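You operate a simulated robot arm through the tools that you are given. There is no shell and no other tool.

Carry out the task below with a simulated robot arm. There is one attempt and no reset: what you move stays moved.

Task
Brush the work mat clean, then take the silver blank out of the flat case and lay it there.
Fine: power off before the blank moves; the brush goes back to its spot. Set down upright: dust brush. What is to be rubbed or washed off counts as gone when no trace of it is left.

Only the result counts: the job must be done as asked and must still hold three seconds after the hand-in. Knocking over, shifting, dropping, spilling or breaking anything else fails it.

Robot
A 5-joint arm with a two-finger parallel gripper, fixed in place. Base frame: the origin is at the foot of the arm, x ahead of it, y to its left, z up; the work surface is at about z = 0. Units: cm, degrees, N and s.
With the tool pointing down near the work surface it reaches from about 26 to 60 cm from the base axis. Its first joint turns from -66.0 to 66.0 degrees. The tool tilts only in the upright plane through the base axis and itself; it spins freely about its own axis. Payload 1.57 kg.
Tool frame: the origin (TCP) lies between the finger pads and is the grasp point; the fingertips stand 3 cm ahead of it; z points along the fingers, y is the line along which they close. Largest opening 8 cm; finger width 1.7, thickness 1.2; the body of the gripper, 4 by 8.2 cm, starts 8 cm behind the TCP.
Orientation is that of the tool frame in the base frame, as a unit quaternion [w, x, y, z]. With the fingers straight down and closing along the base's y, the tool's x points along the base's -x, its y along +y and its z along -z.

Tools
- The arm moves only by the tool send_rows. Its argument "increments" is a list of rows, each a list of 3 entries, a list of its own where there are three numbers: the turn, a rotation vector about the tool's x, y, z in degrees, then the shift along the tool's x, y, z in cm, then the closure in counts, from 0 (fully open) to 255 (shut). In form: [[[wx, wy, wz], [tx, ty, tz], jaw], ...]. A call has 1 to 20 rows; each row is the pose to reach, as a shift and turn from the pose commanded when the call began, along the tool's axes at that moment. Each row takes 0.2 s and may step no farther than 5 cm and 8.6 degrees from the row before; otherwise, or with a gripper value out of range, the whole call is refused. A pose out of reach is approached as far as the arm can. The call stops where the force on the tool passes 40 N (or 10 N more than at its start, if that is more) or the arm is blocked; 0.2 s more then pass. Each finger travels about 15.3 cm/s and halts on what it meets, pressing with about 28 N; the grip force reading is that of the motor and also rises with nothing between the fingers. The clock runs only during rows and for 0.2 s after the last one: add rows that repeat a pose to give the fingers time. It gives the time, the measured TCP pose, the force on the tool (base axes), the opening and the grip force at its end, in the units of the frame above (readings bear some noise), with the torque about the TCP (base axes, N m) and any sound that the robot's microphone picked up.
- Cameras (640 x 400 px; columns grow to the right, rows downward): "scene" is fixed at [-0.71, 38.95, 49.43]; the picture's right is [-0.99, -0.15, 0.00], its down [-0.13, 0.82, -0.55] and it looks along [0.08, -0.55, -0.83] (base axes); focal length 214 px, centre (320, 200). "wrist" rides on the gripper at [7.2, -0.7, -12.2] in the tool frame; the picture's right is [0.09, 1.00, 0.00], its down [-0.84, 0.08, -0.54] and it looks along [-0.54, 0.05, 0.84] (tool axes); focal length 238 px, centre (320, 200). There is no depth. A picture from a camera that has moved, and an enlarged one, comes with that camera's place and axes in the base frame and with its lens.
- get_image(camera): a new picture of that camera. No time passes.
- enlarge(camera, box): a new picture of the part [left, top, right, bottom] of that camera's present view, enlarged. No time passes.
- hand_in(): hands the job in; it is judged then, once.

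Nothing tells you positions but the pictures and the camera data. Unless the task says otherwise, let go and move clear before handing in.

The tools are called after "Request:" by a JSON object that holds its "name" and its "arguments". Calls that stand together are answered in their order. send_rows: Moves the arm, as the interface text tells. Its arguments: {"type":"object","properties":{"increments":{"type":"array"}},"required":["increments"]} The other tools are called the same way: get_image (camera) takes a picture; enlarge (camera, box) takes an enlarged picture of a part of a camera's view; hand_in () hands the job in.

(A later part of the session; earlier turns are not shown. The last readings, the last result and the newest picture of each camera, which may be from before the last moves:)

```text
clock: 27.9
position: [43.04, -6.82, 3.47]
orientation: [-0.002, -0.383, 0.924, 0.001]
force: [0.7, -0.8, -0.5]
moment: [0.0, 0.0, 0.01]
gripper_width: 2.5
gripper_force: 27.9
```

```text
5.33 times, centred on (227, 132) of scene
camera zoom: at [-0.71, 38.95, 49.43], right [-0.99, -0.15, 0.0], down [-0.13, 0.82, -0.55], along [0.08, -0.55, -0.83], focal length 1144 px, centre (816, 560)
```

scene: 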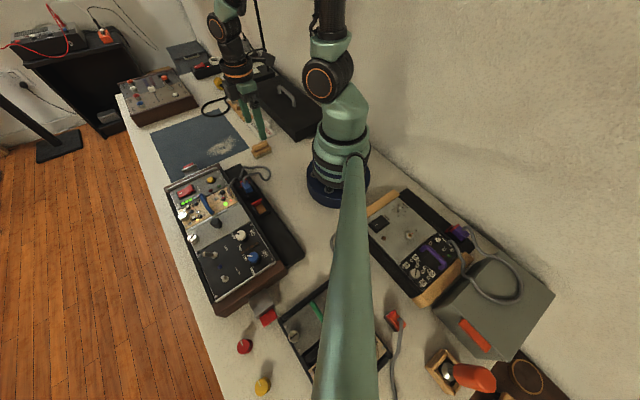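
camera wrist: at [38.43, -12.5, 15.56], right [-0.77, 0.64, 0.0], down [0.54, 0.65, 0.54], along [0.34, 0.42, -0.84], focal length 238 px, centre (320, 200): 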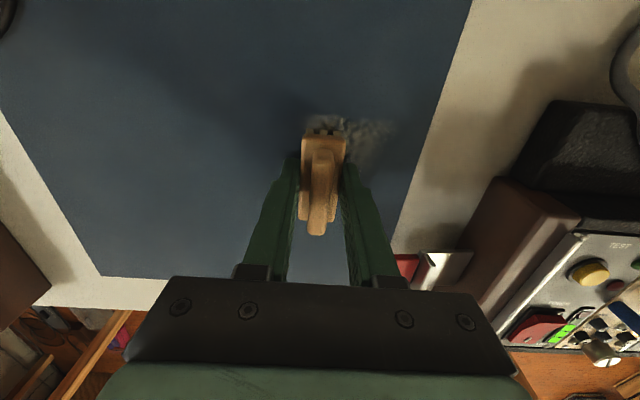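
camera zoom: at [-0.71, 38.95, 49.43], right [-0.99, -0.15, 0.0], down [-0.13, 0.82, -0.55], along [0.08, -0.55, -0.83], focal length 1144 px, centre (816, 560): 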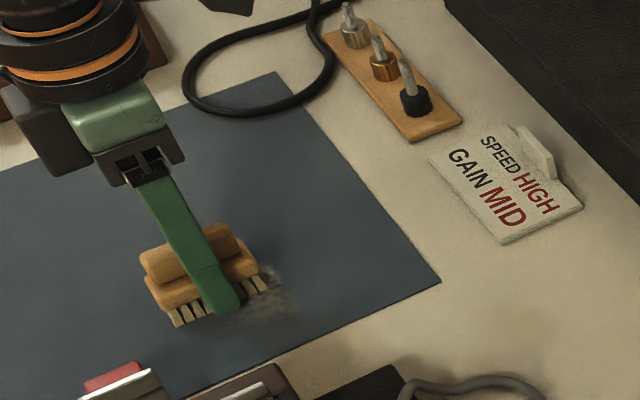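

Only a faint residue remains around the near side of the patch, and contact pressure has faded. I press about 0.1 cm lower and scrub that zone back and forth.

Request:
{"name": "send_rows", "arguments": {"increments": [[[0, 0, 0], [0, 0, 0.1], 255], [[0, 0, 0], [0, 1, 0.1], 255], [[0, 0, 0], [0, 2, 0.1], 255], [[0, 0, 0], [0, 3, 0.1], 255], [[0, 0, 0], [0, 4, 0.1], 255], [[0, 0, 0], [0, 4.8, 0.1], 255], [[0, 0, 0], [1, 4.8, 0.1], 255], [[0, 0, 0], [2, 4.8, 0.1], 255], [[0, 0, 0], [3, 4.8, 0.1], 255], [[0, 0, 0], [3, 4, 0.1], 255], [[0, 0, 0], [3, 3, 0.1], 255], [[0, 0, 0], [3, 2, 0.1], 255], [[0, 0, 0], [3, 1, 0.1], 255], [[0, 0, 0], [3, 0, 0.1], 255], [[0, 0, 0], [3, -1, 0.1], 255], [[0, 0, 0], [3, -2, 0.1], 255], [[0, 0, 0], [3, -3, 0.1], 255]]}}

Request:
{"name": "get_image", "arguments": {"camera": "wrist"}}

Request:
{"name": "enlarge", "arguments": {"camera": "scene", "box": [170, 95, 284, 170]}}

```text
clock: 31.5
position: [43.01, -11.24, 3.43]
orientation: [-0.001, -0.383, 0.924, 0.002]
force: [-4.2, 4.3, 10.8]
moment: [0.05, 0.13, -0.02]
gripper_width: 2.5
gripper_force: 27.5
```

```text
taken
camera wrist: at [38.45, -16.73, 15.45], right [-0.77, 0.64, 0.0], down [0.54, 0.65, 0.54], along [0.34, 0.42, -0.84], focal length 238 px, centre (320, 200)
```

wrist: 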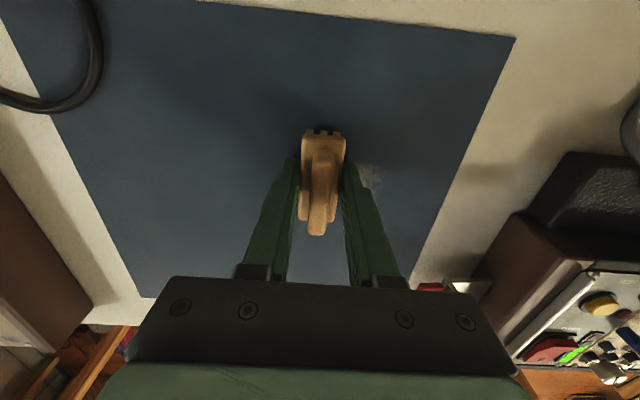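

```text
5.33 times, centred on (227, 132) of scene
camera zoom: at [-0.72, 38.95, 49.43], right [-0.99, -0.15, 0.0], down [-0.13, 0.82, -0.55], along [0.08, -0.55, -0.83], focal length 1144 px, centre (816, 560)
```

zoom: 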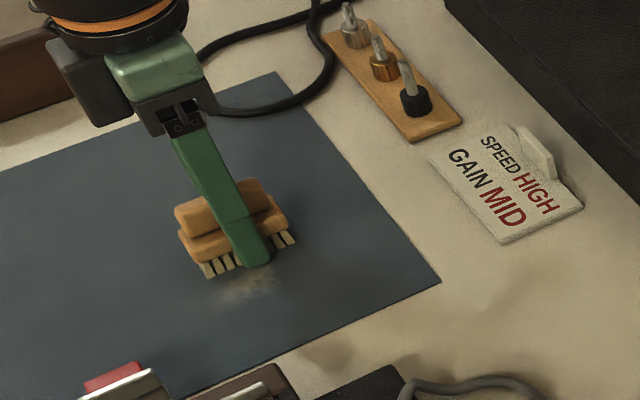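

A faint trace is left right beside the brush (around 40.6, -8.5). I scrub back and forth over it at this pressure.

Request:
{"name": "send_rows", "arguments": {"increments": [[[0, 0, 0], [0, 1, 0], 255], [[0, 0, 0], [0, 2, 0], 255], [[0, 0, 0], [0, 3, 0], 255], [[0, 0, 0], [0, 4, 0], 255], [[0, 0, 0], [0, 5, 0], 255], [[0, 0, 0], [0, 6, 0], 255], [[0, 0, 0], [0, 7, 0], 255], [[0, 0, 0], [-0.8, 7, 0], 255], [[0, 0, 0], [-0.8, 6, 0], 255], [[0, 0, 0], [-0.8, 5, 0], 255], [[0, 0, 0], [-0.8, 4, 0], 255], [[0, 0, 0], [-0.8, 3, 0], 255], [[0, 0, 0], [-0.8, 2, 0], 255], [[0, 0, 0], [-0.8, 1, 0], 255], [[0, 0, 0], [-0.8, 0, 0], 255], [[0, 0, 0], [-0.8, -1, 0], 255]]}}

Request:
{"name": "get_image", "arguments": {"camera": "wrist"}}

Request:
{"name": "enlarge", "arguments": {"camera": "scene", "box": [170, 95, 284, 170]}}

```text
clock: 34.9
position: [44.32, -11.3, 3.26]
orientation: [-0.002, -0.382, 0.924, 0.001]
force: [-1.0, 1.6, 3.0]
moment: [-0.06, 0.1, -0.04]
gripper_width: 2.5
gripper_force: 27.6
```

```text
taken
camera wrist: at [39.7, -16.86, 15.4], right [-0.77, 0.64, 0.0], down [0.54, 0.65, 0.54], along [0.34, 0.42, -0.84], focal length 238 px, centre (320, 200)
```

wrist: 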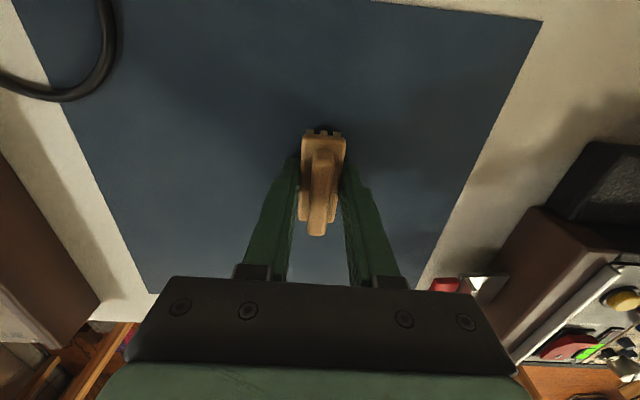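

```text
5.33 times, centred on (227, 132) of scene
camera zoom: at [-0.71, 38.95, 49.43], right [-0.99, -0.15, 0.0], down [-0.13, 0.82, -0.55], along [0.08, -0.55, -0.83], focal length 1144 px, centre (816, 560)
```

zoom: 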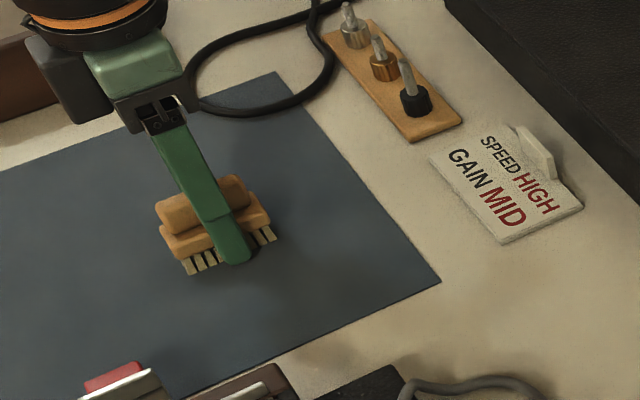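

The mat now looks clean to the eye. I'll zoom in for any faint trace before making a final covering pass.

Request:
{"name": "enlarge", "arguments": {"camera": "wrist", "box": [340, 40, 500, 140]}}

Request:
{"name": "enlarge", "arguments": {"camera": "scene", "box": [200, 125, 256, 160]}}

Request:
{"name": "enlarge", "arguments": {"camera": "wrist", "box": [200, 20, 360, 120]}}

```text
4.00 times, centred on (420, 90) of wrist
camera zoom: at [39.7, -16.86, 15.4], right [-0.77, 0.64, 0.0], down [0.54, 0.65, 0.54], along [0.34, 0.42, -0.84], focal length 953 px, centre (-80, 640)
```

zoom: 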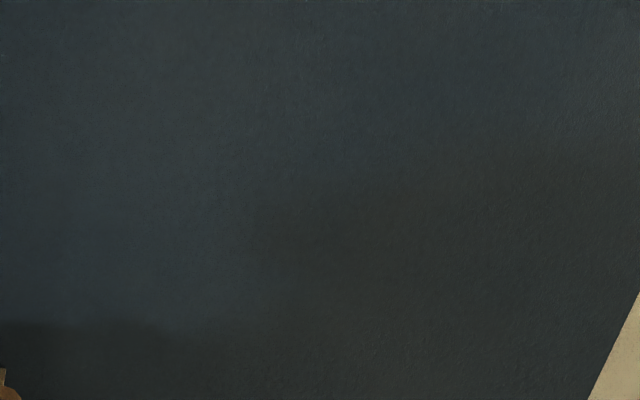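

```text
11.43 times, centred on (228, 142) of scene
camera zoom: at [-0.71, 38.95, 49.43], right [-0.99, -0.15, 0.0], down [-0.13, 0.82, -0.55], along [0.08, -0.55, -0.83], focal length 2451 px, centre (1371, 857)
```

zoom: 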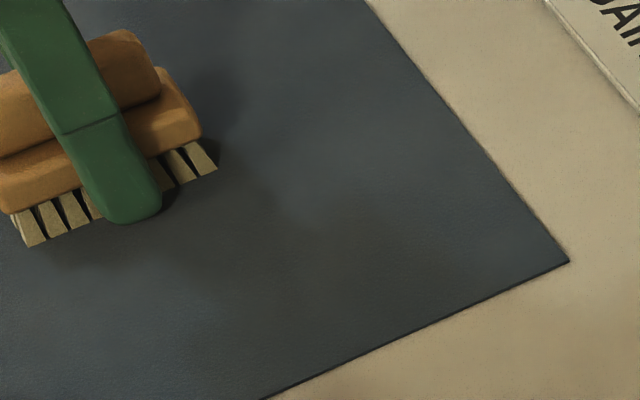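

```text
4.00 times, centred on (280, 70) of wrist
camera zoom: at [39.7, -16.86, 15.4], right [-0.77, 0.64, 0.0], down [0.54, 0.65, 0.54], along [0.34, 0.42, -0.84], focal length 953 px, centre (480, 720)
```

zoom: 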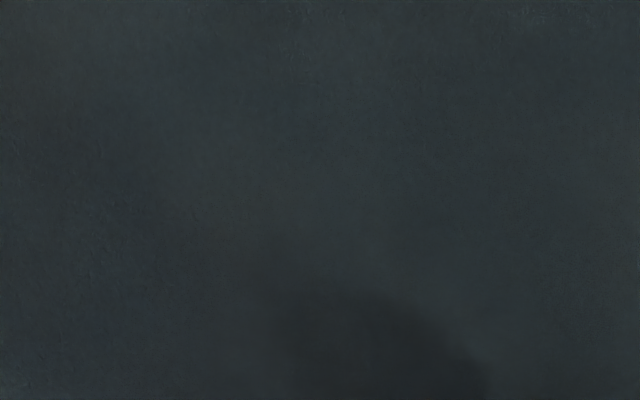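

There may be a barely brownish tint left near the middle, possibly just shadow. I'll make extra full-coverage passes to be sure.

Request:
{"name": "send_rows", "arguments": {"increments": [[[0, 0, 0], [0, 1, 0.03], 255], [[0, 0, 0], [0, 2, 0.03], 255], [[0, 0, 0], [0, 3, 0.03], 255], [[0, 0, 0], [0, 4, 0.03], 255], [[0, 0, 0], [0, 5, 0.03], 255], [[0, 0, 0], [0, 6, 0.03], 255], [[0, 0, 0], [0, 7, 0.03], 255], [[0, 0, 0], [0, 8, 0.03], 255], [[0, 0, 0], [1, 8.5, 0.03], 255], [[0, 0, 0], [2, 8.5, 0.03], 255], [[0, 0, 0], [2.5, 8, 0.03], 255], [[0, 0, 0], [2.5, 7, 0.03], 255], [[0, 0, 0], [2.5, 6, 0.03], 255], [[0, 0, 0], [2.5, 5, 0.03], 255], [[0, 0, 0], [2.5, 4, 0.03], 255], [[0, 0, 0], [2.5, 3, 0.03], 255], [[0, 0, 0], [2.5, 2, 0.03], 255], [[0, 0, 0], [2.5, 1, 0.03], 255], [[0, 0, 0], [2.5, 0, 0.03], 255], [[0, 0, 0], [2.5, -1, 0.03], 255]]}}

Request:
{"name": "enlarge", "arguments": {"camera": "scene", "box": [184, 110, 264, 160]}}

Request:
{"name": "get_image", "arguments": {"camera": "wrist"}}

```text
clock: 39.1
position: [43.2, -13.7, 3.34]
orientation: [-0.001, -0.382, 0.924, 0.002]
force: [-1.7, 1.2, 3.7]
moment: [-0.02, 0.14, -0.01]
gripper_width: 2.49
gripper_force: 27.5
```

```text
8.00 times, centred on (224, 135) of scene
camera zoom: at [-0.71, 38.95, 49.43], right [-0.99, -0.15, 0.0], down [-0.13, 0.82, -0.55], along [0.08, -0.55, -0.83], focal length 1716 px, centre (1088, 720)
```

zoom: 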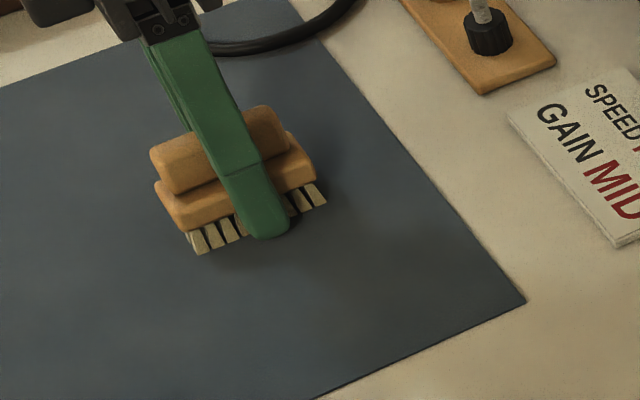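

```text
taken
camera wrist: at [38.65, -19.34, 15.4], right [-0.77, 0.64, 0.0], down [0.54, 0.65, 0.54], along [0.34, 0.42, -0.84], focal length 238 px, centre (320, 200)
```

wrist: 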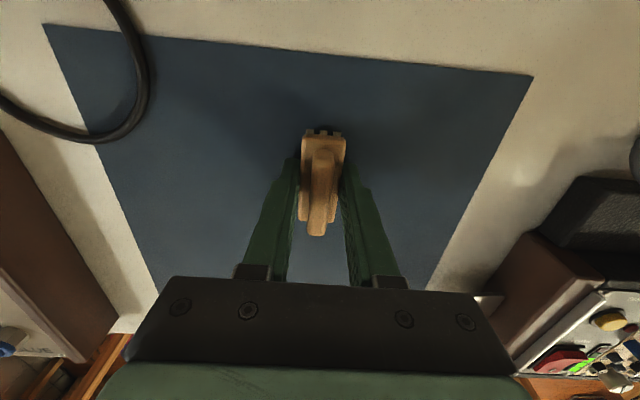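

Clean so far. I do one last pass on the inner side (u small) of the former patch and one on the outer side.

Request:
{"name": "send_rows", "arguments": {"increments": [[[0, 0, 0], [1, 0, 0.03], 255], [[0, 0, 0], [2, 0.5, 0.03], 255], [[0, 0, 0], [2.8, 1, 0.03], 255], [[0, 0, 0], [2.8, 2, 0.03], 255], [[0, 0, 0], [2.8, 3, 0.03], 255], [[0, 0, 0], [2.8, 4, 0.03], 255], [[0, 0, 0], [2.8, 5, 0.03], 255], [[0, 0, 0], [2.8, 6, 0.03], 255], [[0, 0, 0], [2.8, 7, 0.03], 255], [[0, 0, 0], [2.8, 8, 0.03], 255], [[0, 0, 0], [2.8, 9, 0.03], 255], [[0, 0, 0], [1.5, 9, 0.03], 255], [[0, 0, 0], [0, 9, 0.03], 255], [[0, 0, 0], [-1.5, 9, 0.03], 255], [[0, 0, 0], [-3, 9, 0.03], 255], [[0, 0, 0], [-4.5, 9, 0.03], 255], [[0, 0, 0], [-4.5, 8, 0.03], 255], [[0, 0, 0], [-4.5, 7, 0.03], 255], [[0, 0, 0], [-4.5, 6, 0.03], 255], [[0, 0, 0], [-4.5, 5, 0.03], 255]]}}

Request:
{"name": "enlarge", "arguments": {"camera": "scene", "box": [184, 110, 264, 160]}}

Request:
{"name": "get_image", "arguments": {"camera": "wrist"}}

```text
clock: 43.3
position: [42.85, -7.17, 3.38]
orientation: [-0.002, -0.383, 0.924, 0.002]
force: [-3.9, 6.7, 14.5]
moment: [0.16, 0.06, 0.0]
gripper_width: 2.5
gripper_force: 27.9
```

```text
8.00 times, centred on (224, 135) of scene
camera zoom: at [-0.72, 38.95, 49.43], right [-0.99, -0.15, 0.0], down [-0.13, 0.82, -0.55], along [0.08, -0.55, -0.83], focal length 1716 px, centre (1088, 720)
```

zoom: 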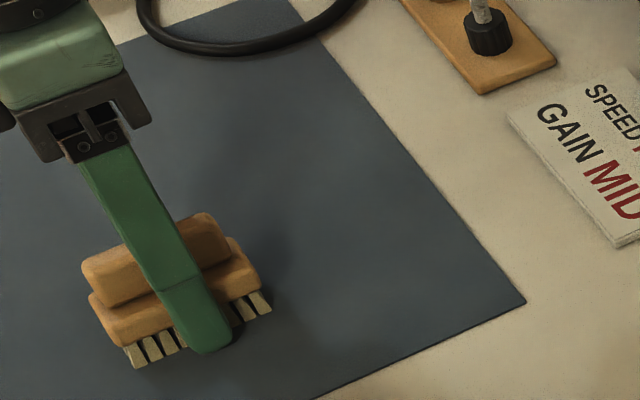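

```text
taken
camera wrist: at [38.25, -12.68, 15.38], right [-0.77, 0.64, 0.0], down [0.54, 0.65, 0.54], along [0.34, 0.42, -0.84], focal length 238 px, centre (320, 200)
```

wrist: 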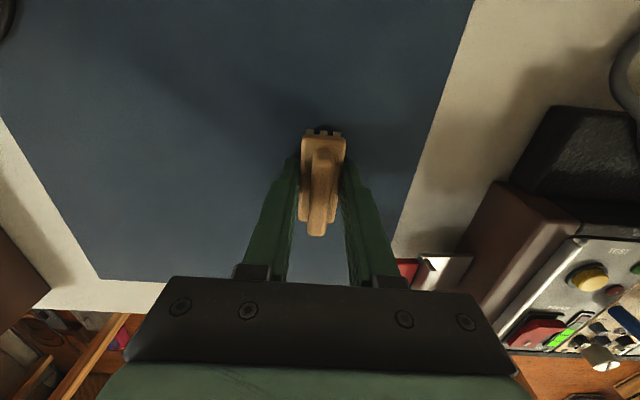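

The mat is clean. Now I lift the brush gently and carry it back toward its original spot at (25.0, -8.15), slowly.

Request:
{"name": "send_rows", "arguments": {"increments": [[[0, 0, 0], [0, 0, -0.3], 255], [[0, 0, 0], [0, 0, -0.7], 255], [[0, 0, 0], [0, 0, -1.2], 255], [[0, 0, 0], [0.4, 0.3, -1.3], 255], [[0, 0, 0], [1.1, 0.9, -1.3], 255], [[0, 0, 0], [2, 1.75, -1.3], 255], [[0, 0, 0], [3, 2.65, -1.3], 255], [[0, 0, 0], [4, 3.55, -1.3], 255], [[0, 0, 0], [5, 4.45, -1.3], 255], [[0, 0, 0], [6, 5.35, -1.3], 255], [[0, 0, 0], [7, 6.25, -1.3], 255], [[0, 0, 0], [8, 7.15, -1.3], 255], [[0, 0, 0], [9, 8.05, -1.3], 255], [[0, 0, 0], [10, 8.95, -1.3], 255], [[0, 0, 0], [11, 9.85, -1.3], 255], [[0, 0, 0], [12, 10.75, -1.3], 255], [[0, 0, 0], [12.8, 11.4, -1.3], 255], [[0, 0, 0], [13.2, 11.75, -1.3], 255], [[0, 0, 0], [13.3, 11.85, -1.3], 255], [[0, 0, 0], [13.3, 11.85, -1.3], 255]]}}

Request:
{"name": "get_image", "arguments": {"camera": "wrist"}}

Request:
{"name": "enlarge", "arguments": {"camera": "scene", "box": [180, 100, 292, 170]}}

```text
clock: 47.5
position: [25.11, -8.07, 4.68]
orientation: [-0.001, -0.383, 0.924, 0.002]
force: [0.0, 0.7, -0.2]
moment: [0.02, 0.02, 0.01]
gripper_width: 2.5
gripper_force: 28.2
```

```text
taken
camera wrist: at [20.49, -13.66, 16.7], right [-0.77, 0.64, 0.0], down [0.54, 0.65, 0.54], along [0.34, 0.42, -0.84], focal length 238 px, centre (320, 200)
```

wrist: 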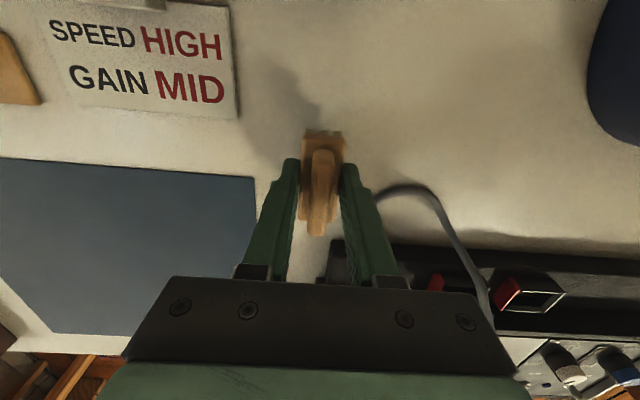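

```text
5.71 times, centred on (236, 135) of scene
camera zoom: at [-0.71, 38.95, 49.43], right [-0.99, -0.15, 0.0], down [-0.13, 0.82, -0.55], along [0.08, -0.55, -0.83], focal length 1226 px, centre (800, 571)
```

zoom: 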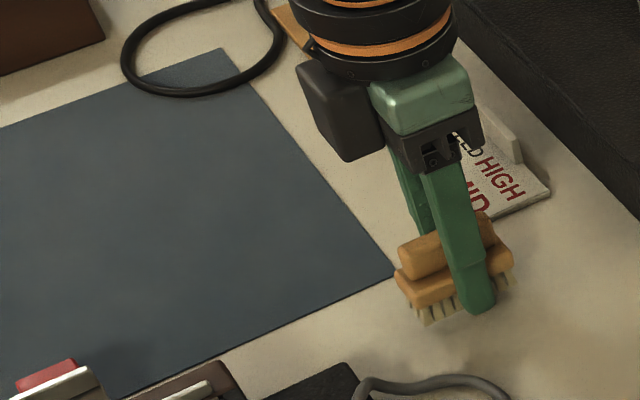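

The brush hangs just above its original spot. I lower it gently to contact.

Request:
{"name": "send_rows", "arguments": {"increments": [[[0, 0, 0], [0, 0, 0.4], 255], [[0, 0, 0], [0, 0, 0.8], 255], [[0, 0, 0], [0, 0, 1.0], 255], [[0, 0, 0], [0, 0, 1.1], 255], [[0, 0, 0], [0, 0, 1.1], 255]]}}

Request:
{"name": "enlarge", "arguments": {"camera": "scene", "box": [180, 100, 292, 170]}}

```text
clock: 48.7
position: [25.07, -8.04, 3.53]
orientation: [-0.002, -0.382, 0.924, 0.002]
force: [-0.2, 0.1, 0.3]
moment: [-0.04, 0.03, 0.02]
gripper_width: 2.49
gripper_force: 28.3
```

```text
5.71 times, centred on (236, 135) of scene
camera zoom: at [-0.71, 38.95, 49.43], right [-0.99, -0.15, 0.0], down [-0.13, 0.82, -0.55], along [0.08, -0.55, -0.83], focal length 1226 px, centre (800, 571)
```

zoom: 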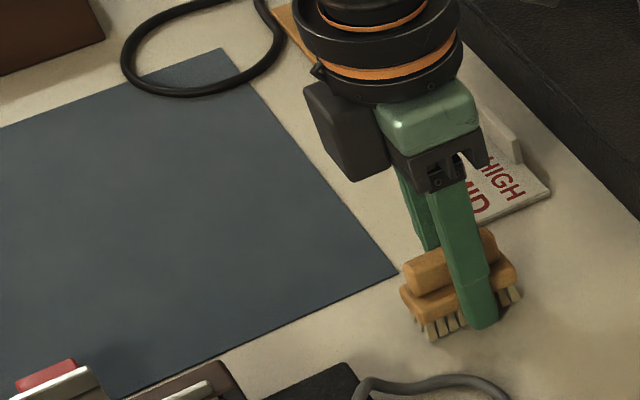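

It is within about 0.3 cm of the original spot. I nudge it 0.2 cm back and lower to light contact.

Request:
{"name": "send_rows", "arguments": {"increments": [[[0, 0, 0], [0.1, 0, -0.1], 255], [[0, 0, 0], [0.22, 0, -0.1], 255], [[0, 0, 0], [0.22, 0, 0.05], 255], [[0, 0, 0], [0.22, 0, 0.1], 255], [[0, 0, 0], [0.22, 0, 0.1], 255]]}}

Request:
{"name": "enlarge", "arguments": {"camera": "scene", "box": [180, 100, 292, 170]}}

```text
clock: 49.9
position: [25.09, -8.16, 3.5]
orientation: [-0.001, -0.383, 0.924, 0.001]
force: [0.3, -0.8, -0.8]
moment: [-0.01, 0.01, -0.02]
gripper_width: 2.53
gripper_force: 27.8
```

```text
5.71 times, centred on (236, 135) of scene
camera zoom: at [-0.71, 38.95, 49.43], right [-0.99, -0.15, 0.0], down [-0.13, 0.82, -0.55], along [0.08, -0.55, -0.83], focal length 1226 px, centre (800, 571)
```

zoom: 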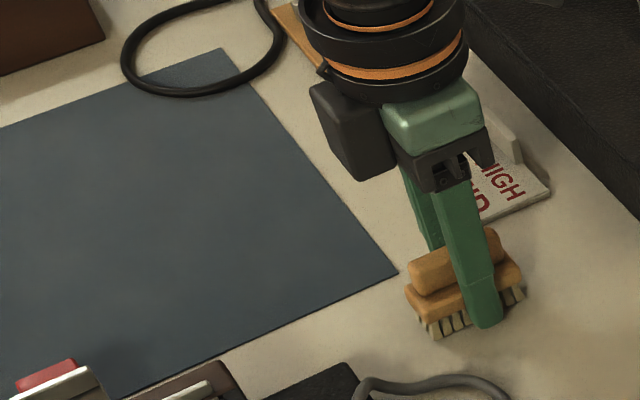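

It now matches the original picture position. One more small lowering to touch, then release.

Request:
{"name": "send_rows", "arguments": {"increments": [[[0, 0, 0], [0, 0, 0.06], 255], [[0, 0, 0], [0, 0, 0.1], 255], [[0, 0, 0], [0, 0, 0.1], 255]]}}

```text
clock: 50.7
position: [24.93, -8.23, 3.38]
orientation: [-0.002, -0.383, 0.924, 0.002]
force: [0.0, 1.0, 0.0]
moment: [0.0, 0.01, 0.01]
gripper_width: 2.5
gripper_force: 28.3
```

Request:
{"name": "send_rows", "arguments": {"increments": [[[0, 0, 0], [0, 0, 0.06], 255], [[0, 0, 0], [0, 0, 0.1], 255], [[0, 0, 0], [0, 0, 0.1], 255]]}}

```text
clock: 51.5
position: [24.95, -8.27, 3.28]
orientation: [-0.002, -0.383, 0.924, 0.001]
force: [-1.5, -0.9, 7.1]
moment: [-0.06, 0.04, -0.04]
gripper_width: 2.51
gripper_force: 27.7
```

Contact is made (about 7 N). I open the fingers and then rise straight up.

Request:
{"name": "send_rows", "arguments": {"increments": [[[0, 0, 0], [0, 0, -0.05], 255], [[0, 0, 0], [0, 0, -0.05], 140], [[0, 0, 0], [0, 0, -0.05], 105], [[0, 0, 0], [0, 0, -0.05], 105], [[0, 0, 0], [0, 0, -1.5], 105], [[0, 0, 0], [0, 0, -4], 105], [[0, 0, 0], [0, 0, -8], 105], [[0, 0, 0], [0, 0, -12], 105], [[0, 0, 0], [0, 0, -12], 105]]}}

Request:
{"name": "get_image", "arguments": {"camera": "wrist"}}

Request:
{"name": "enlarge", "arguments": {"camera": "scene", "box": [180, 100, 292, 170]}}

```text
clock: 53.5
position: [24.89, -8.22, 15.18]
orientation: [-0.002, -0.382, 0.924, 0.002]
force: [-0.3, 0.0, -0.6]
moment: [-0.01, 0.01, 0.04]
gripper_width: 4.68
gripper_force: 0.1
```

```text
taken
camera wrist: at [20.37, -13.78, 27.28], right [-0.77, 0.64, 0.0], down [0.54, 0.65, 0.54], along [0.34, 0.42, -0.84], focal length 238 px, centre (320, 200)
```

wrist: 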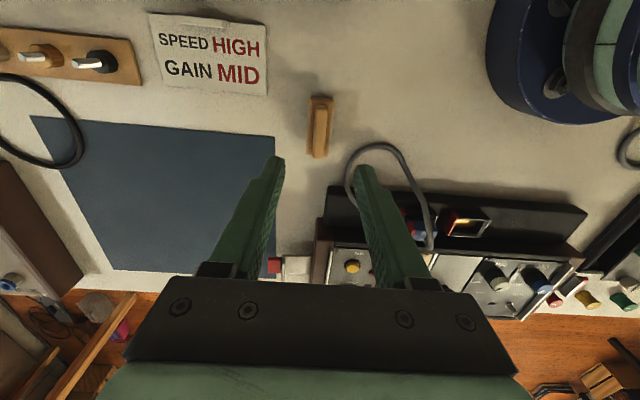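

```text
5.71 times, centred on (236, 135) of scene
camera zoom: at [-0.71, 38.95, 49.43], right [-0.99, -0.15, 0.0], down [-0.13, 0.82, -0.55], along [0.08, -0.55, -0.83], focal length 1226 px, centre (800, 571)
```

zoom: 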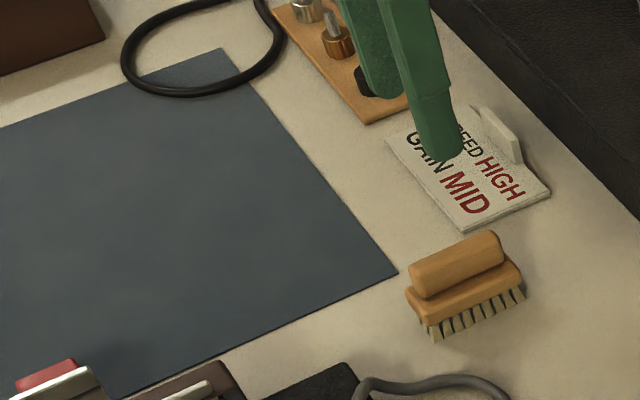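

The brush is back on its spot, upright. Let me check the mat closely for any leftover trace.

Request:
{"name": "enlarge", "arguments": {"camera": "scene", "box": [196, 125, 252, 165]}}

Request:
{"name": "enlarge", "arguments": {"camera": "wrist", "box": [120, 110, 280, 210]}}

Request:
{"name": "enlarge", "arguments": {"camera": "scene", "box": [160, 155, 256, 215]}}

```text
10.00 times, centred on (224, 145) of scene
camera zoom: at [-0.71, 38.95, 49.43], right [-0.99, -0.15, 0.0], down [-0.13, 0.82, -0.55], along [0.08, -0.55, -0.83], focal length 2145 px, centre (1280, 750)
```

zoom: 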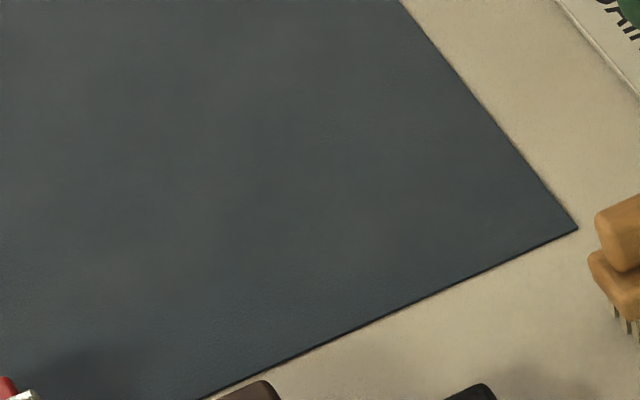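

```text
4.00 times, centred on (200, 160) of wrist
camera zoom: at [20.37, -13.78, 27.28], right [-0.77, 0.64, 0.0], down [0.54, 0.65, 0.54], along [0.34, 0.42, -0.84], focal length 953 px, centre (800, 360)
```

zoom: 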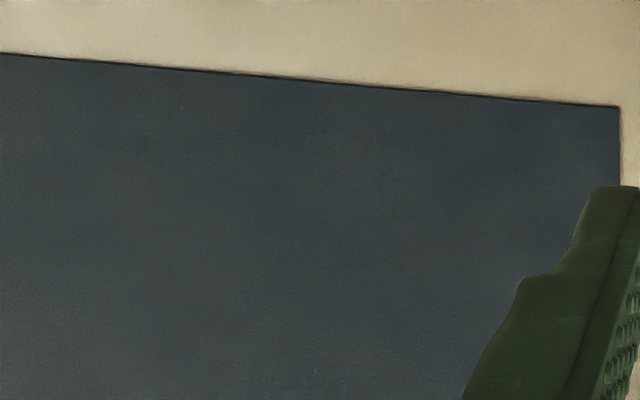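

```text
6.67 times, centred on (208, 185) of scene
camera zoom: at [-0.71, 38.95, 49.43], right [-0.99, -0.15, 0.0], down [-0.13, 0.82, -0.55], along [0.08, -0.55, -0.83], focal length 1430 px, centre (1067, 300)
```

zoom: 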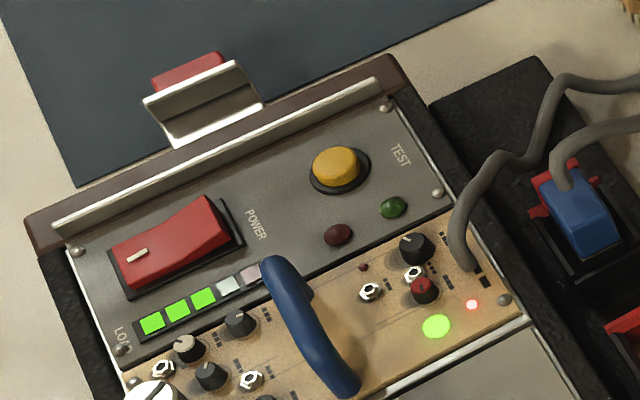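

The mat is uniformly clean. The power rocker's marked end (bench-edge side) is down and the opposite end raised, so it should be pressed at the raised end. I'll hover over it for a precise look.

Request:
{"name": "send_rows", "arguments": {"increments": [[[0, 0, 0], [-4, 1, -1], 105], [[0, 0, 0], [-8.5, 2, -1], 105], [[0, 0, 0], [-13, 3.1, -1], 105], [[0, 0, 0], [-17.5, 4.3, -0.5], 105], [[0, 0, 0], [-21.5, 5.3, 0], 105], [[0, 0, 0], [-22.7, 5.6, 0.7], 105], [[0, 0, 0], [-22.7, 5.6, 0.7], 105]]}}

Request:
{"name": "get_image", "arguments": {"camera": "wrist"}}

Request:
{"name": "enlarge", "arguments": {"camera": "wrist", "box": [240, 90, 400, 190]}}

Request:
{"name": "enlarge", "arguments": {"camera": "scene", "box": [160, 155, 256, 215]}}

```text
clock: 55.1
position: [37.18, 11.77, 14.52]
orientation: [-0.001, -0.383, 0.924, 0.0]
force: [-0.1, 0.3, 0.1]
moment: [-0.02, 0.0, -0.02]
gripper_width: 4.69
gripper_force: 0.0
```

```text
taken
camera wrist: at [32.56, 6.25, 26.59], right [-0.77, 0.64, 0.0], down [0.54, 0.65, 0.54], along [0.34, 0.42, -0.84], focal length 238 px, centre (320, 200)
```

wrist: 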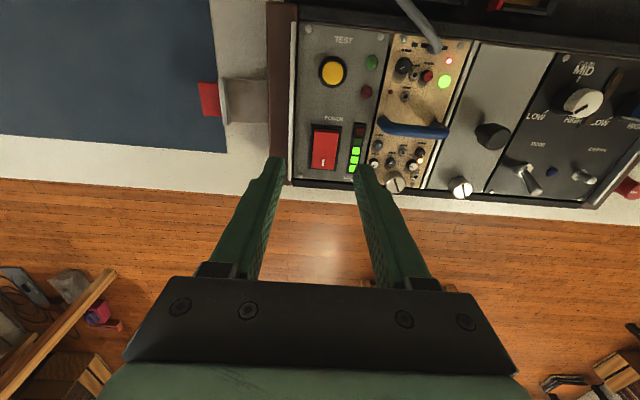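

```text
4.00 times, centred on (320, 140) of wrist
camera zoom: at [32.56, 6.25, 26.59], right [-0.77, 0.64, 0.0], down [0.54, 0.65, 0.54], along [0.34, 0.42, -0.84], focal length 953 px, centre (320, 440)
```

zoom: 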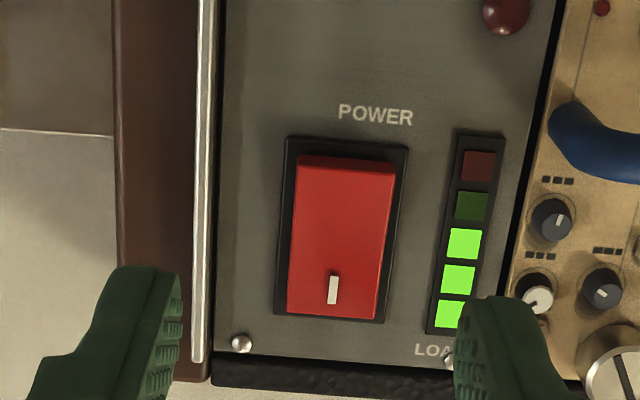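

```text
6.67 times, centred on (208, 185) of scene
camera zoom: at [-0.71, 38.95, 49.43], right [-0.99, -0.15, 0.0], down [-0.13, 0.82, -0.55], along [0.08, -0.55, -0.83], focal length 1430 px, centre (1067, 300)
```

zoom: 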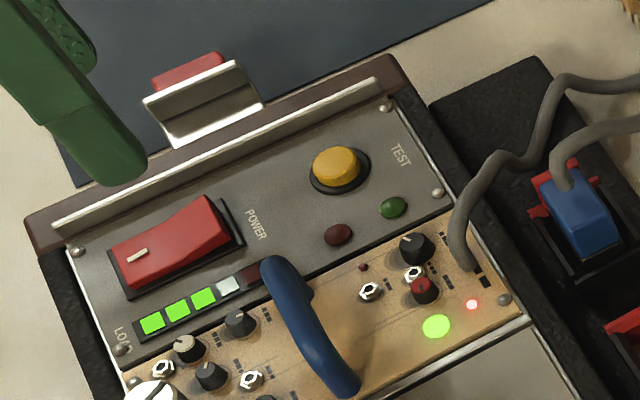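

The rocker's raised end is at about (36.2, 11.7, z 6.1), on the POWER-label side. I close the fingers, shift over it and come down to just above.

Request:
{"name": "send_rows", "arguments": {"increments": [[[0, 0, 0], [0.4, 0.25, 0], 180], [[0, 0, 0], [0.85, 0.5, 0], 255], [[0, 0, 0], [0.85, 0.5, 1.5], 255], [[0, 0, 0], [0.85, 0.5, 3], 255], [[0, 0, 0], [0.85, 0.5, 4.4], 255], [[0, 0, 0], [0.85, 0.5, 4.4], 255]]}}

Request:
{"name": "enlarge", "arguments": {"camera": "wrist", "box": [240, 110, 400, 210]}}

Request:
{"name": "enlarge", "arguments": {"camera": "scene", "box": [160, 155, 256, 215]}}

```text
clock: 56.5
position: [36.16, 11.49, 9.98]
orientation: [-0.002, -0.382, 0.924, 0.001]
force: [0.2, 0.2, 1.2]
moment: [0.01, 0.03, 0.0]
gripper_width: 0.0
gripper_force: 21.4
```

```text
4.00 times, centred on (320, 160) of wrist
camera zoom: at [31.53, 5.99, 22.19], right [-0.77, 0.64, 0.0], down [0.54, 0.65, 0.54], along [0.34, 0.42, -0.84], focal length 953 px, centre (320, 360)
```

zoom: 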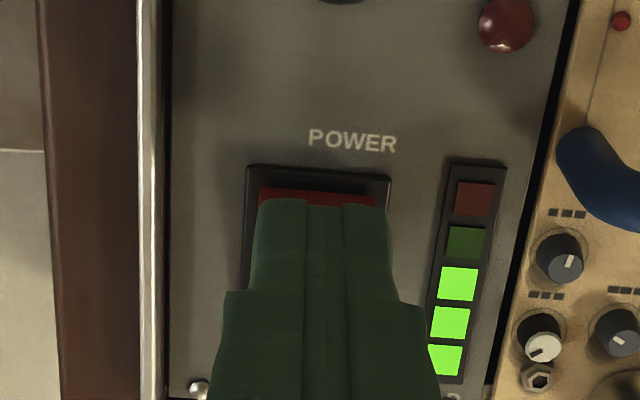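

```text
6.67 times, centred on (208, 185) of scene
camera zoom: at [-0.71, 38.95, 49.43], right [-0.99, -0.15, 0.0], down [-0.13, 0.82, -0.55], along [0.08, -0.55, -0.83], focal length 1430 px, centre (1067, 300)
```

zoom: 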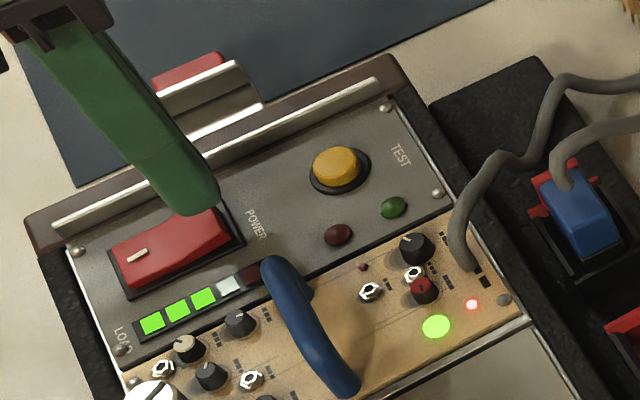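

The closed tips sit about 0.9 cm above the raised end, well aligned. I press down slowly in small steps.

Request:
{"name": "send_rows", "arguments": {"increments": [[[0, 0, 0], [0, 0, 0.4], 255], [[0, 0, 0], [0, 0, 0.7], 255], [[0, 0, 0], [0, 0, 0.9], 255], [[0, 0, 0], [0, 0, 1.0], 255], [[0, 0, 0], [0, 0, 1.1], 255], [[0, 0, 0], [0, 0, 1.2], 255]]}}

Request:
{"name": "enlarge", "arguments": {"camera": "scene", "box": [160, 155, 256, 215]}}

```text
clock: 57.9
position: [36.11, 11.52, 9.02]
orientation: [-0.002, -0.382, 0.924, 0.0]
force: [-1.3, -2.3, 1.7]
moment: [-0.02, 0.02, -0.03]
gripper_width: 0.0
gripper_force: 21.4
```

```text
6.67 times, centred on (208, 185) of scene
camera zoom: at [-0.71, 38.95, 49.43], right [-0.99, -0.15, 0.0], down [-0.13, 0.82, -0.55], along [0.08, -0.55, -0.83], focal length 1430 px, centre (1067, 300)
```

zoom: 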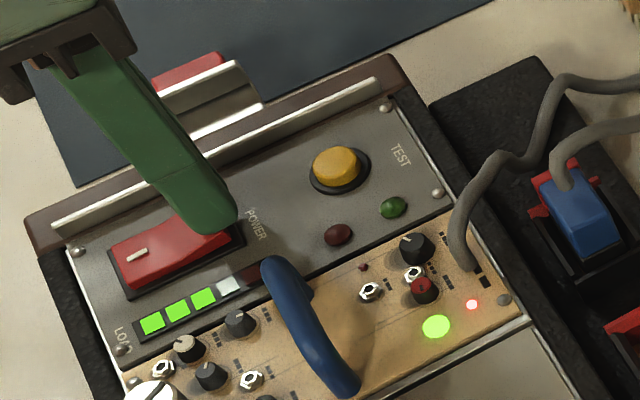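

Contact has just begun; I continue pressing in 0.1 cm steps while watching force and sound.

Request:
{"name": "send_rows", "arguments": {"increments": [[[0, 0, 0], [0, 0, 0.1], 255], [[0, 0, 0], [0, 0, 0.2], 255], [[0, 0, 0], [0, 0, 0.3], 255], [[0, 0, 0], [0, 0, 0.4], 255]]}}

Request:
{"name": "enlarge", "arguments": {"camera": "scene", "box": [160, 155, 256, 215]}}

```text
clock: 58.9
position: [36.14, 11.54, 8.65]
orientation: [-0.002, -0.383, 0.924, -0.001]
force: [-9.8, 1.5, 23.7]
moment: [0.18, 0.18, -0.11]
gripper_width: 0.0
gripper_force: 21.8
heard: click
```

```text
6.67 times, centred on (208, 185) of scene
camera zoom: at [-0.72, 38.95, 49.43], right [-0.99, -0.15, 0.0], down [-0.13, 0.82, -0.55], along [0.08, -0.55, -0.83], focal length 1430 px, centre (1067, 300)
```

zoom: 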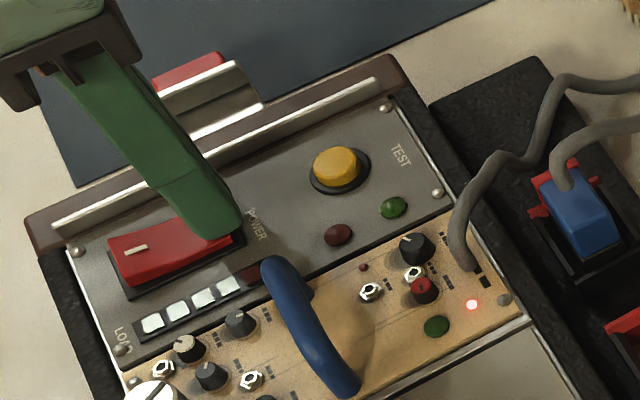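

A click was heard and the meter LEDs went dark: the rocker is off. I lift off straight up and check.

Request:
{"name": "send_rows", "arguments": {"increments": [[[0, 0, 0], [0, 0, -0.5], 255], [[0, 0, 0], [0, 0, -2], 255], [[0, 0, 0], [0, 0, -4], 255], [[0, 0, 0], [0, 0, -6], 255], [[0, 0, 0], [0, 0, -6], 200]]}}

Request:
{"name": "enlarge", "arguments": {"camera": "scene", "box": [160, 155, 256, 215]}}

Request:
{"name": "get_image", "arguments": {"camera": "wrist"}}

Request:
{"name": "get_image", "arguments": {"camera": "scene"}}

```text
clock: 60.1
position: [36.16, 11.43, 14.45]
orientation: [-0.002, -0.383, 0.924, 0.001]
force: [1.3, 1.1, 0.2]
moment: [0.02, 0.02, -0.01]
gripper_width: 1.72
gripper_force: 0.1
```

```text
6.67 times, centred on (208, 185) of scene
camera zoom: at [-0.71, 38.95, 49.43], right [-0.99, -0.15, 0.0], down [-0.13, 0.82, -0.55], along [0.08, -0.55, -0.83], focal length 1430 px, centre (1067, 300)
```

zoom: 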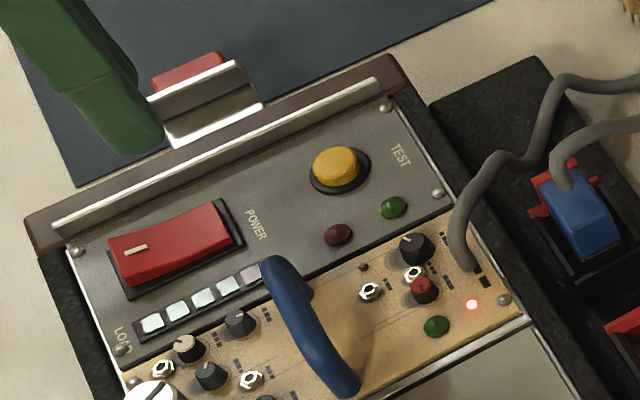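

```text
taken
camera wrist: at [31.59, 5.98, 26.61], right [-0.77, 0.64, 0.0], down [0.54, 0.65, 0.54], along [0.34, 0.42, -0.84], focal length 238 px, centre (320, 200)
```

wrist: 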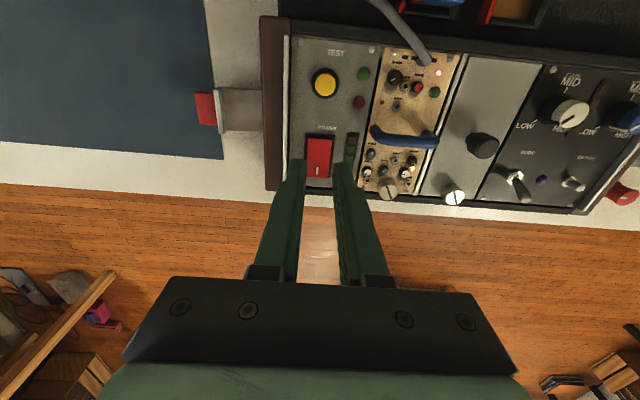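

```text
taken
```

scene: 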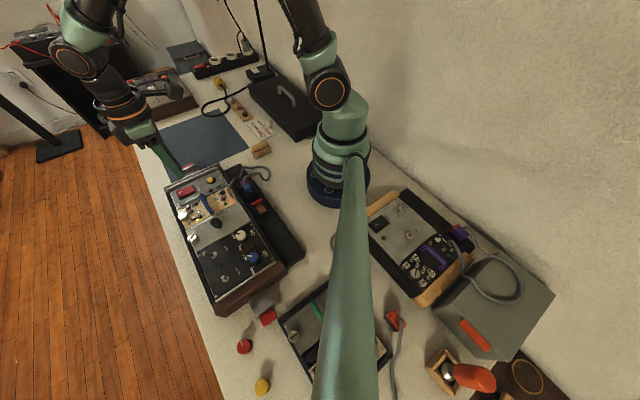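

Power is off (rocker flipped, load meter and green light dark). Now I examine the blank's thumbscrew versus the neighbouring module's one to see whether it is tight.

Request:
{"name": "enlarge", "arguments": {"camera": "scene", "box": [170, 200, 234, 250]}}

Request:
{"name": "enlarge", "arguments": {"camera": "wrist", "box": [360, 120, 520, 220]}}

Request:
{"name": "enlarge", "arguments": {"camera": "scene", "box": [255, 280, 335, 360]}}

```text
8.00 times, centred on (202, 225) of scene
camera zoom: at [-0.71, 38.95, 49.43], right [-0.99, -0.15, 0.0], down [-0.13, 0.82, -0.55], along [0.08, -0.55, -0.83], focal length 1716 px, centre (1264, 0)
```

zoom: 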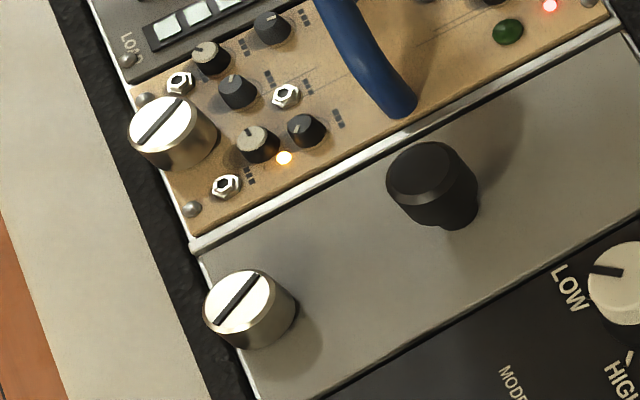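

```text
4.00 times, centred on (440, 170) of wrist
camera zoom: at [31.59, 5.98, 26.61], right [-0.77, 0.64, 0.0], down [0.54, 0.65, 0.54], along [0.34, 0.42, -0.84], focal length 953 px, centre (-160, 320)
```

zoom: 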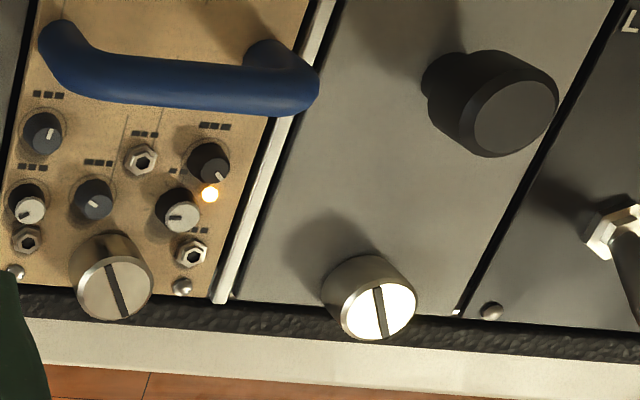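

```text
5.00 times, centred on (295, 320) of scene
camera zoom: at [-0.71, 38.95, 49.43], right [-0.99, -0.15, 0.0], down [-0.13, 0.82, -0.55], along [0.08, -0.55, -0.83], focal length 1072 px, centre (445, -400)
```

zoom: 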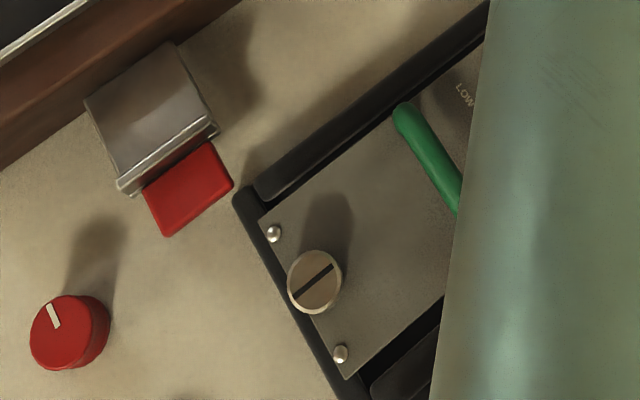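

Both thumbscrews look alike, so I can't tell yet whether the blank is tight. I'll spin the tool 90° so the jaws close along the panel's length, and hover over the knob at about (25.05, 20.45, 7.9).

Request:
{"name": "send_rows", "arguments": {"increments": [[[0, 0, 8], [0.1, 1.2, -0.5], 200], [[0, 0, 16], [0.2, 2.5, -0.5], 200], [[0, 0, 24], [0.4, 3.8, -0.5], 200], [[0, 0, 32], [0.5, 5.1, -0.5], 200], [[0, 0, 40], [0.6, 6.4, -0.5], 180], [[0, 0, 48], [0.8, 7.7, -0.5], 160], [[0, 0, 56], [0.9, 9, -0.5], 140], [[0, 0, 64], [1.1, 10.3, -0.5], 115], [[0, 0, 72], [1.2, 11.6, -0.5], 115], [[0, 0, 80], [1.35, 12.9, -0.5], 115], [[0, 0, 88], [1.48, 14.1, 0], 115], [[0, 0, 90], [1.48, 14.2, 0.2], 115], [[0, 0, 90], [1.48, 14.2, 0.2], 115]]}}

Request:
{"name": "get_image", "arguments": {"camera": "wrist"}}

Request:
{"name": "enlarge", "arguments": {"camera": "wrist", "box": [240, 90, 400, 190]}}

Request:
{"name": "enlarge", "arguments": {"camera": "scene", "box": [170, 180, 266, 240]}}

```text
clock: 62.9
position: [25.03, 20.51, 14.37]
orientation: [-0.001, 0.382, 0.924, -0.001]
force: [-0.7, 0.1, 0.1]
moment: [0.02, 0.02, 0.04]
gripper_width: 4.37
gripper_force: 0.1
```

```text
taken
camera wrist: at [19.45, 25.15, 26.42], right [0.64, 0.77, 0.0], down [0.65, -0.54, 0.54], along [0.42, -0.35, -0.84], focal length 238 px, centre (320, 200)
```

wrist: 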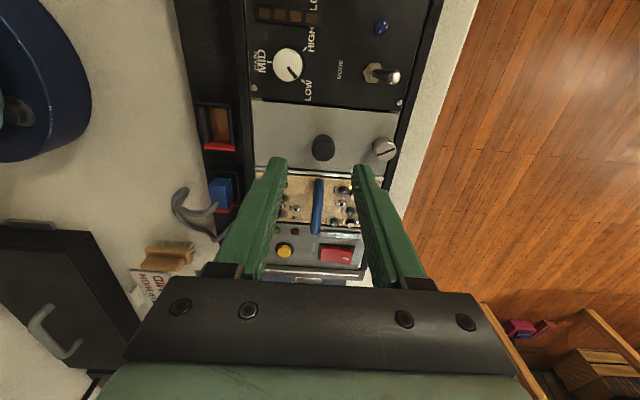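

```text
4.00 times, centred on (320, 140) of wrist
camera zoom: at [19.45, 25.15, 26.42], right [0.64, 0.77, 0.0], down [0.65, -0.54, 0.54], along [0.42, -0.35, -0.84], focal length 953 px, centre (320, 440)
```

zoom: 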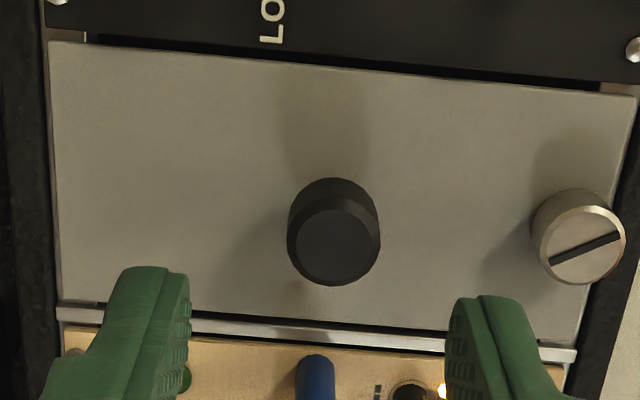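

```text
6.67 times, centred on (218, 210) of scene
camera zoom: at [-0.71, 38.95, 49.43], right [-0.99, -0.15, 0.0], down [-0.13, 0.82, -0.55], along [0.08, -0.55, -0.83], focal length 1430 px, centre (1000, 133)
```

zoom: 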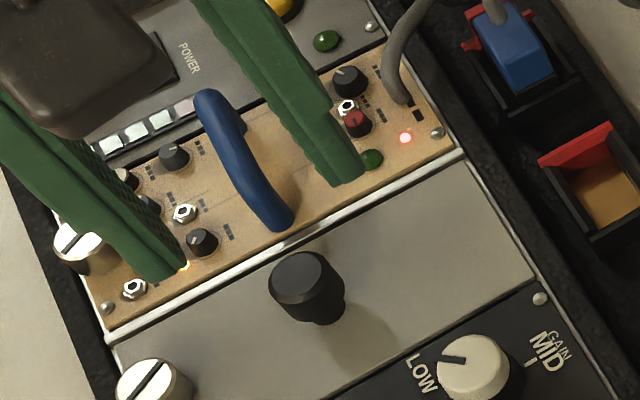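

The knob (cap about 1.9 cm wide, top at z≈7.9, panel at z≈5.0) is 0.26 cm off along the closing axis. I correct that and descend so the tips are about 0.5 cm above the panel.

Request:
{"name": "send_rows", "arguments": {"increments": [[[0, 0, 0], [0.07, 0.26, 0], 115], [[0, 0, 0], [0.07, 0.26, 1.5], 115], [[0, 0, 0], [0.07, 0.26, 3], 115], [[0, 0, 0], [0.07, 0.26, 4.5], 115], [[0, 0, 0], [0.07, 0.26, 5.6], 115], [[0, 0, 0], [0.07, 0.26, 5.6], 115]]}}

Request:
{"name": "get_image", "arguments": {"camera": "wrist"}}

Request:
{"name": "enlarge", "arguments": {"camera": "scene", "box": [170, 180, 266, 240]}}

```text
clock: 64.3
position: [25.28, 20.72, 8.67]
orientation: [0.0, 0.383, 0.924, 0.0]
force: [0.1, 0.1, -0.4]
moment: [0.0, 0.0, -0.02]
gripper_width: 4.4
gripper_force: 0.0
```

```text
taken
camera wrist: at [19.59, 25.36, 20.77], right [0.64, 0.77, 0.0], down [0.65, -0.54, 0.54], along [0.42, -0.35, -0.84], focal length 238 px, centre (320, 200)
```

wrist: 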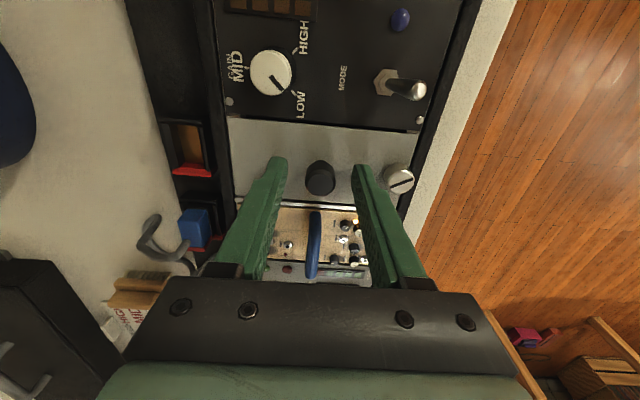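

```text
6.67 times, centred on (218, 210) of scene
camera zoom: at [-0.71, 38.95, 49.43], right [-0.99, -0.15, 0.0], down [-0.13, 0.82, -0.55], along [0.08, -0.55, -0.83], focal length 1430 px, centre (1000, 133)
```

zoom: 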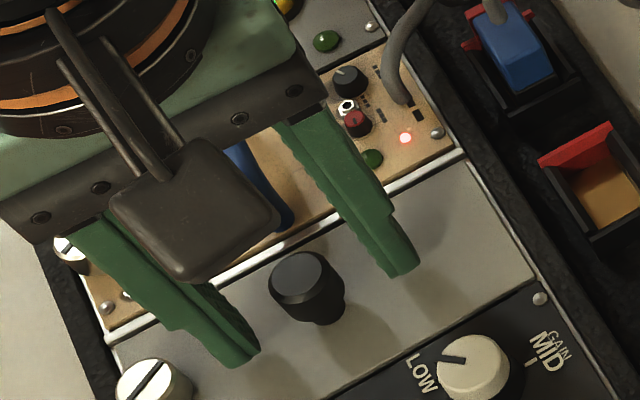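

The fingers straddle the knob, clear of the thumbscrew. I grip the knob and then try a tiny 0.2 cm lift to feel whether the blank is free.

Request:
{"name": "send_rows", "arguments": {"increments": [[[0, 0, 0], [0, 0, 0], 170], [[0, 0, 0], [0, 0, 0], 255], [[0, 0, 0], [0, 0, 0], 255], [[0, 0, 0], [0, 0, 0], 255], [[0, 0, 0], [0, 0, -0.05], 255], [[0, 0, 0], [0, 0, -0.1], 255]]}}

```text
clock: 65.7
position: [25.13, 20.66, 8.88]
orientation: [0.0, 0.383, 0.924, -0.001]
force: [5.7, 8.2, -21.8]
moment: [0.43, -0.25, 0.03]
gripper_width: 1.88
gripper_force: 28.2
```

The blank resists strongly (over 20 N at 0.1 cm), so it is held fast. I ease back to zero pull and release the knob, then will loosen the thumbscrew.

Request:
{"name": "send_rows", "arguments": {"increments": [[[0, 0, 0], [0, 0, 0.05], 255], [[0, 0, 0], [0, 0, 0.1], 255], [[0, 0, 0], [0, 0, 0.1], 255]]}}

Request:
{"name": "enlarge", "arguments": {"camera": "scene", "box": [150, 160, 278, 300]}}

```text
clock: 66.5
position: [25.23, 20.76, 8.89]
orientation: [0.0, 0.383, 0.924, -0.001]
force: [-2.8, -2.4, 22.7]
moment: [0.06, -0.16, 0.0]
gripper_width: 1.85
gripper_force: 27.7
```

```text
2.86 times, centred on (214, 230) of scene
camera zoom: at [-0.72, 38.94, 49.43], right [-0.99, -0.15, 0.0], down [-0.13, 0.82, -0.55], along [0.08, -0.55, -0.83], focal length 613 px, centre (623, 114)
```

zoom: 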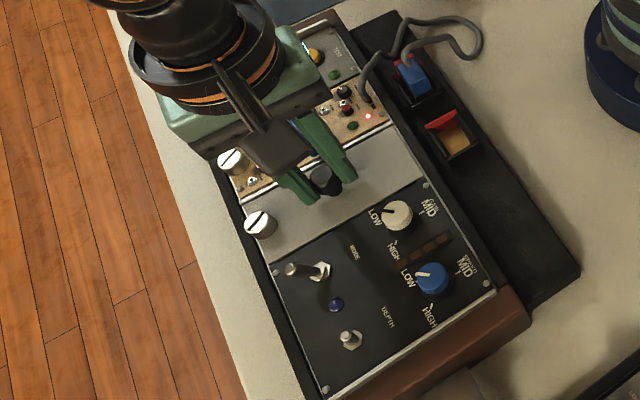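

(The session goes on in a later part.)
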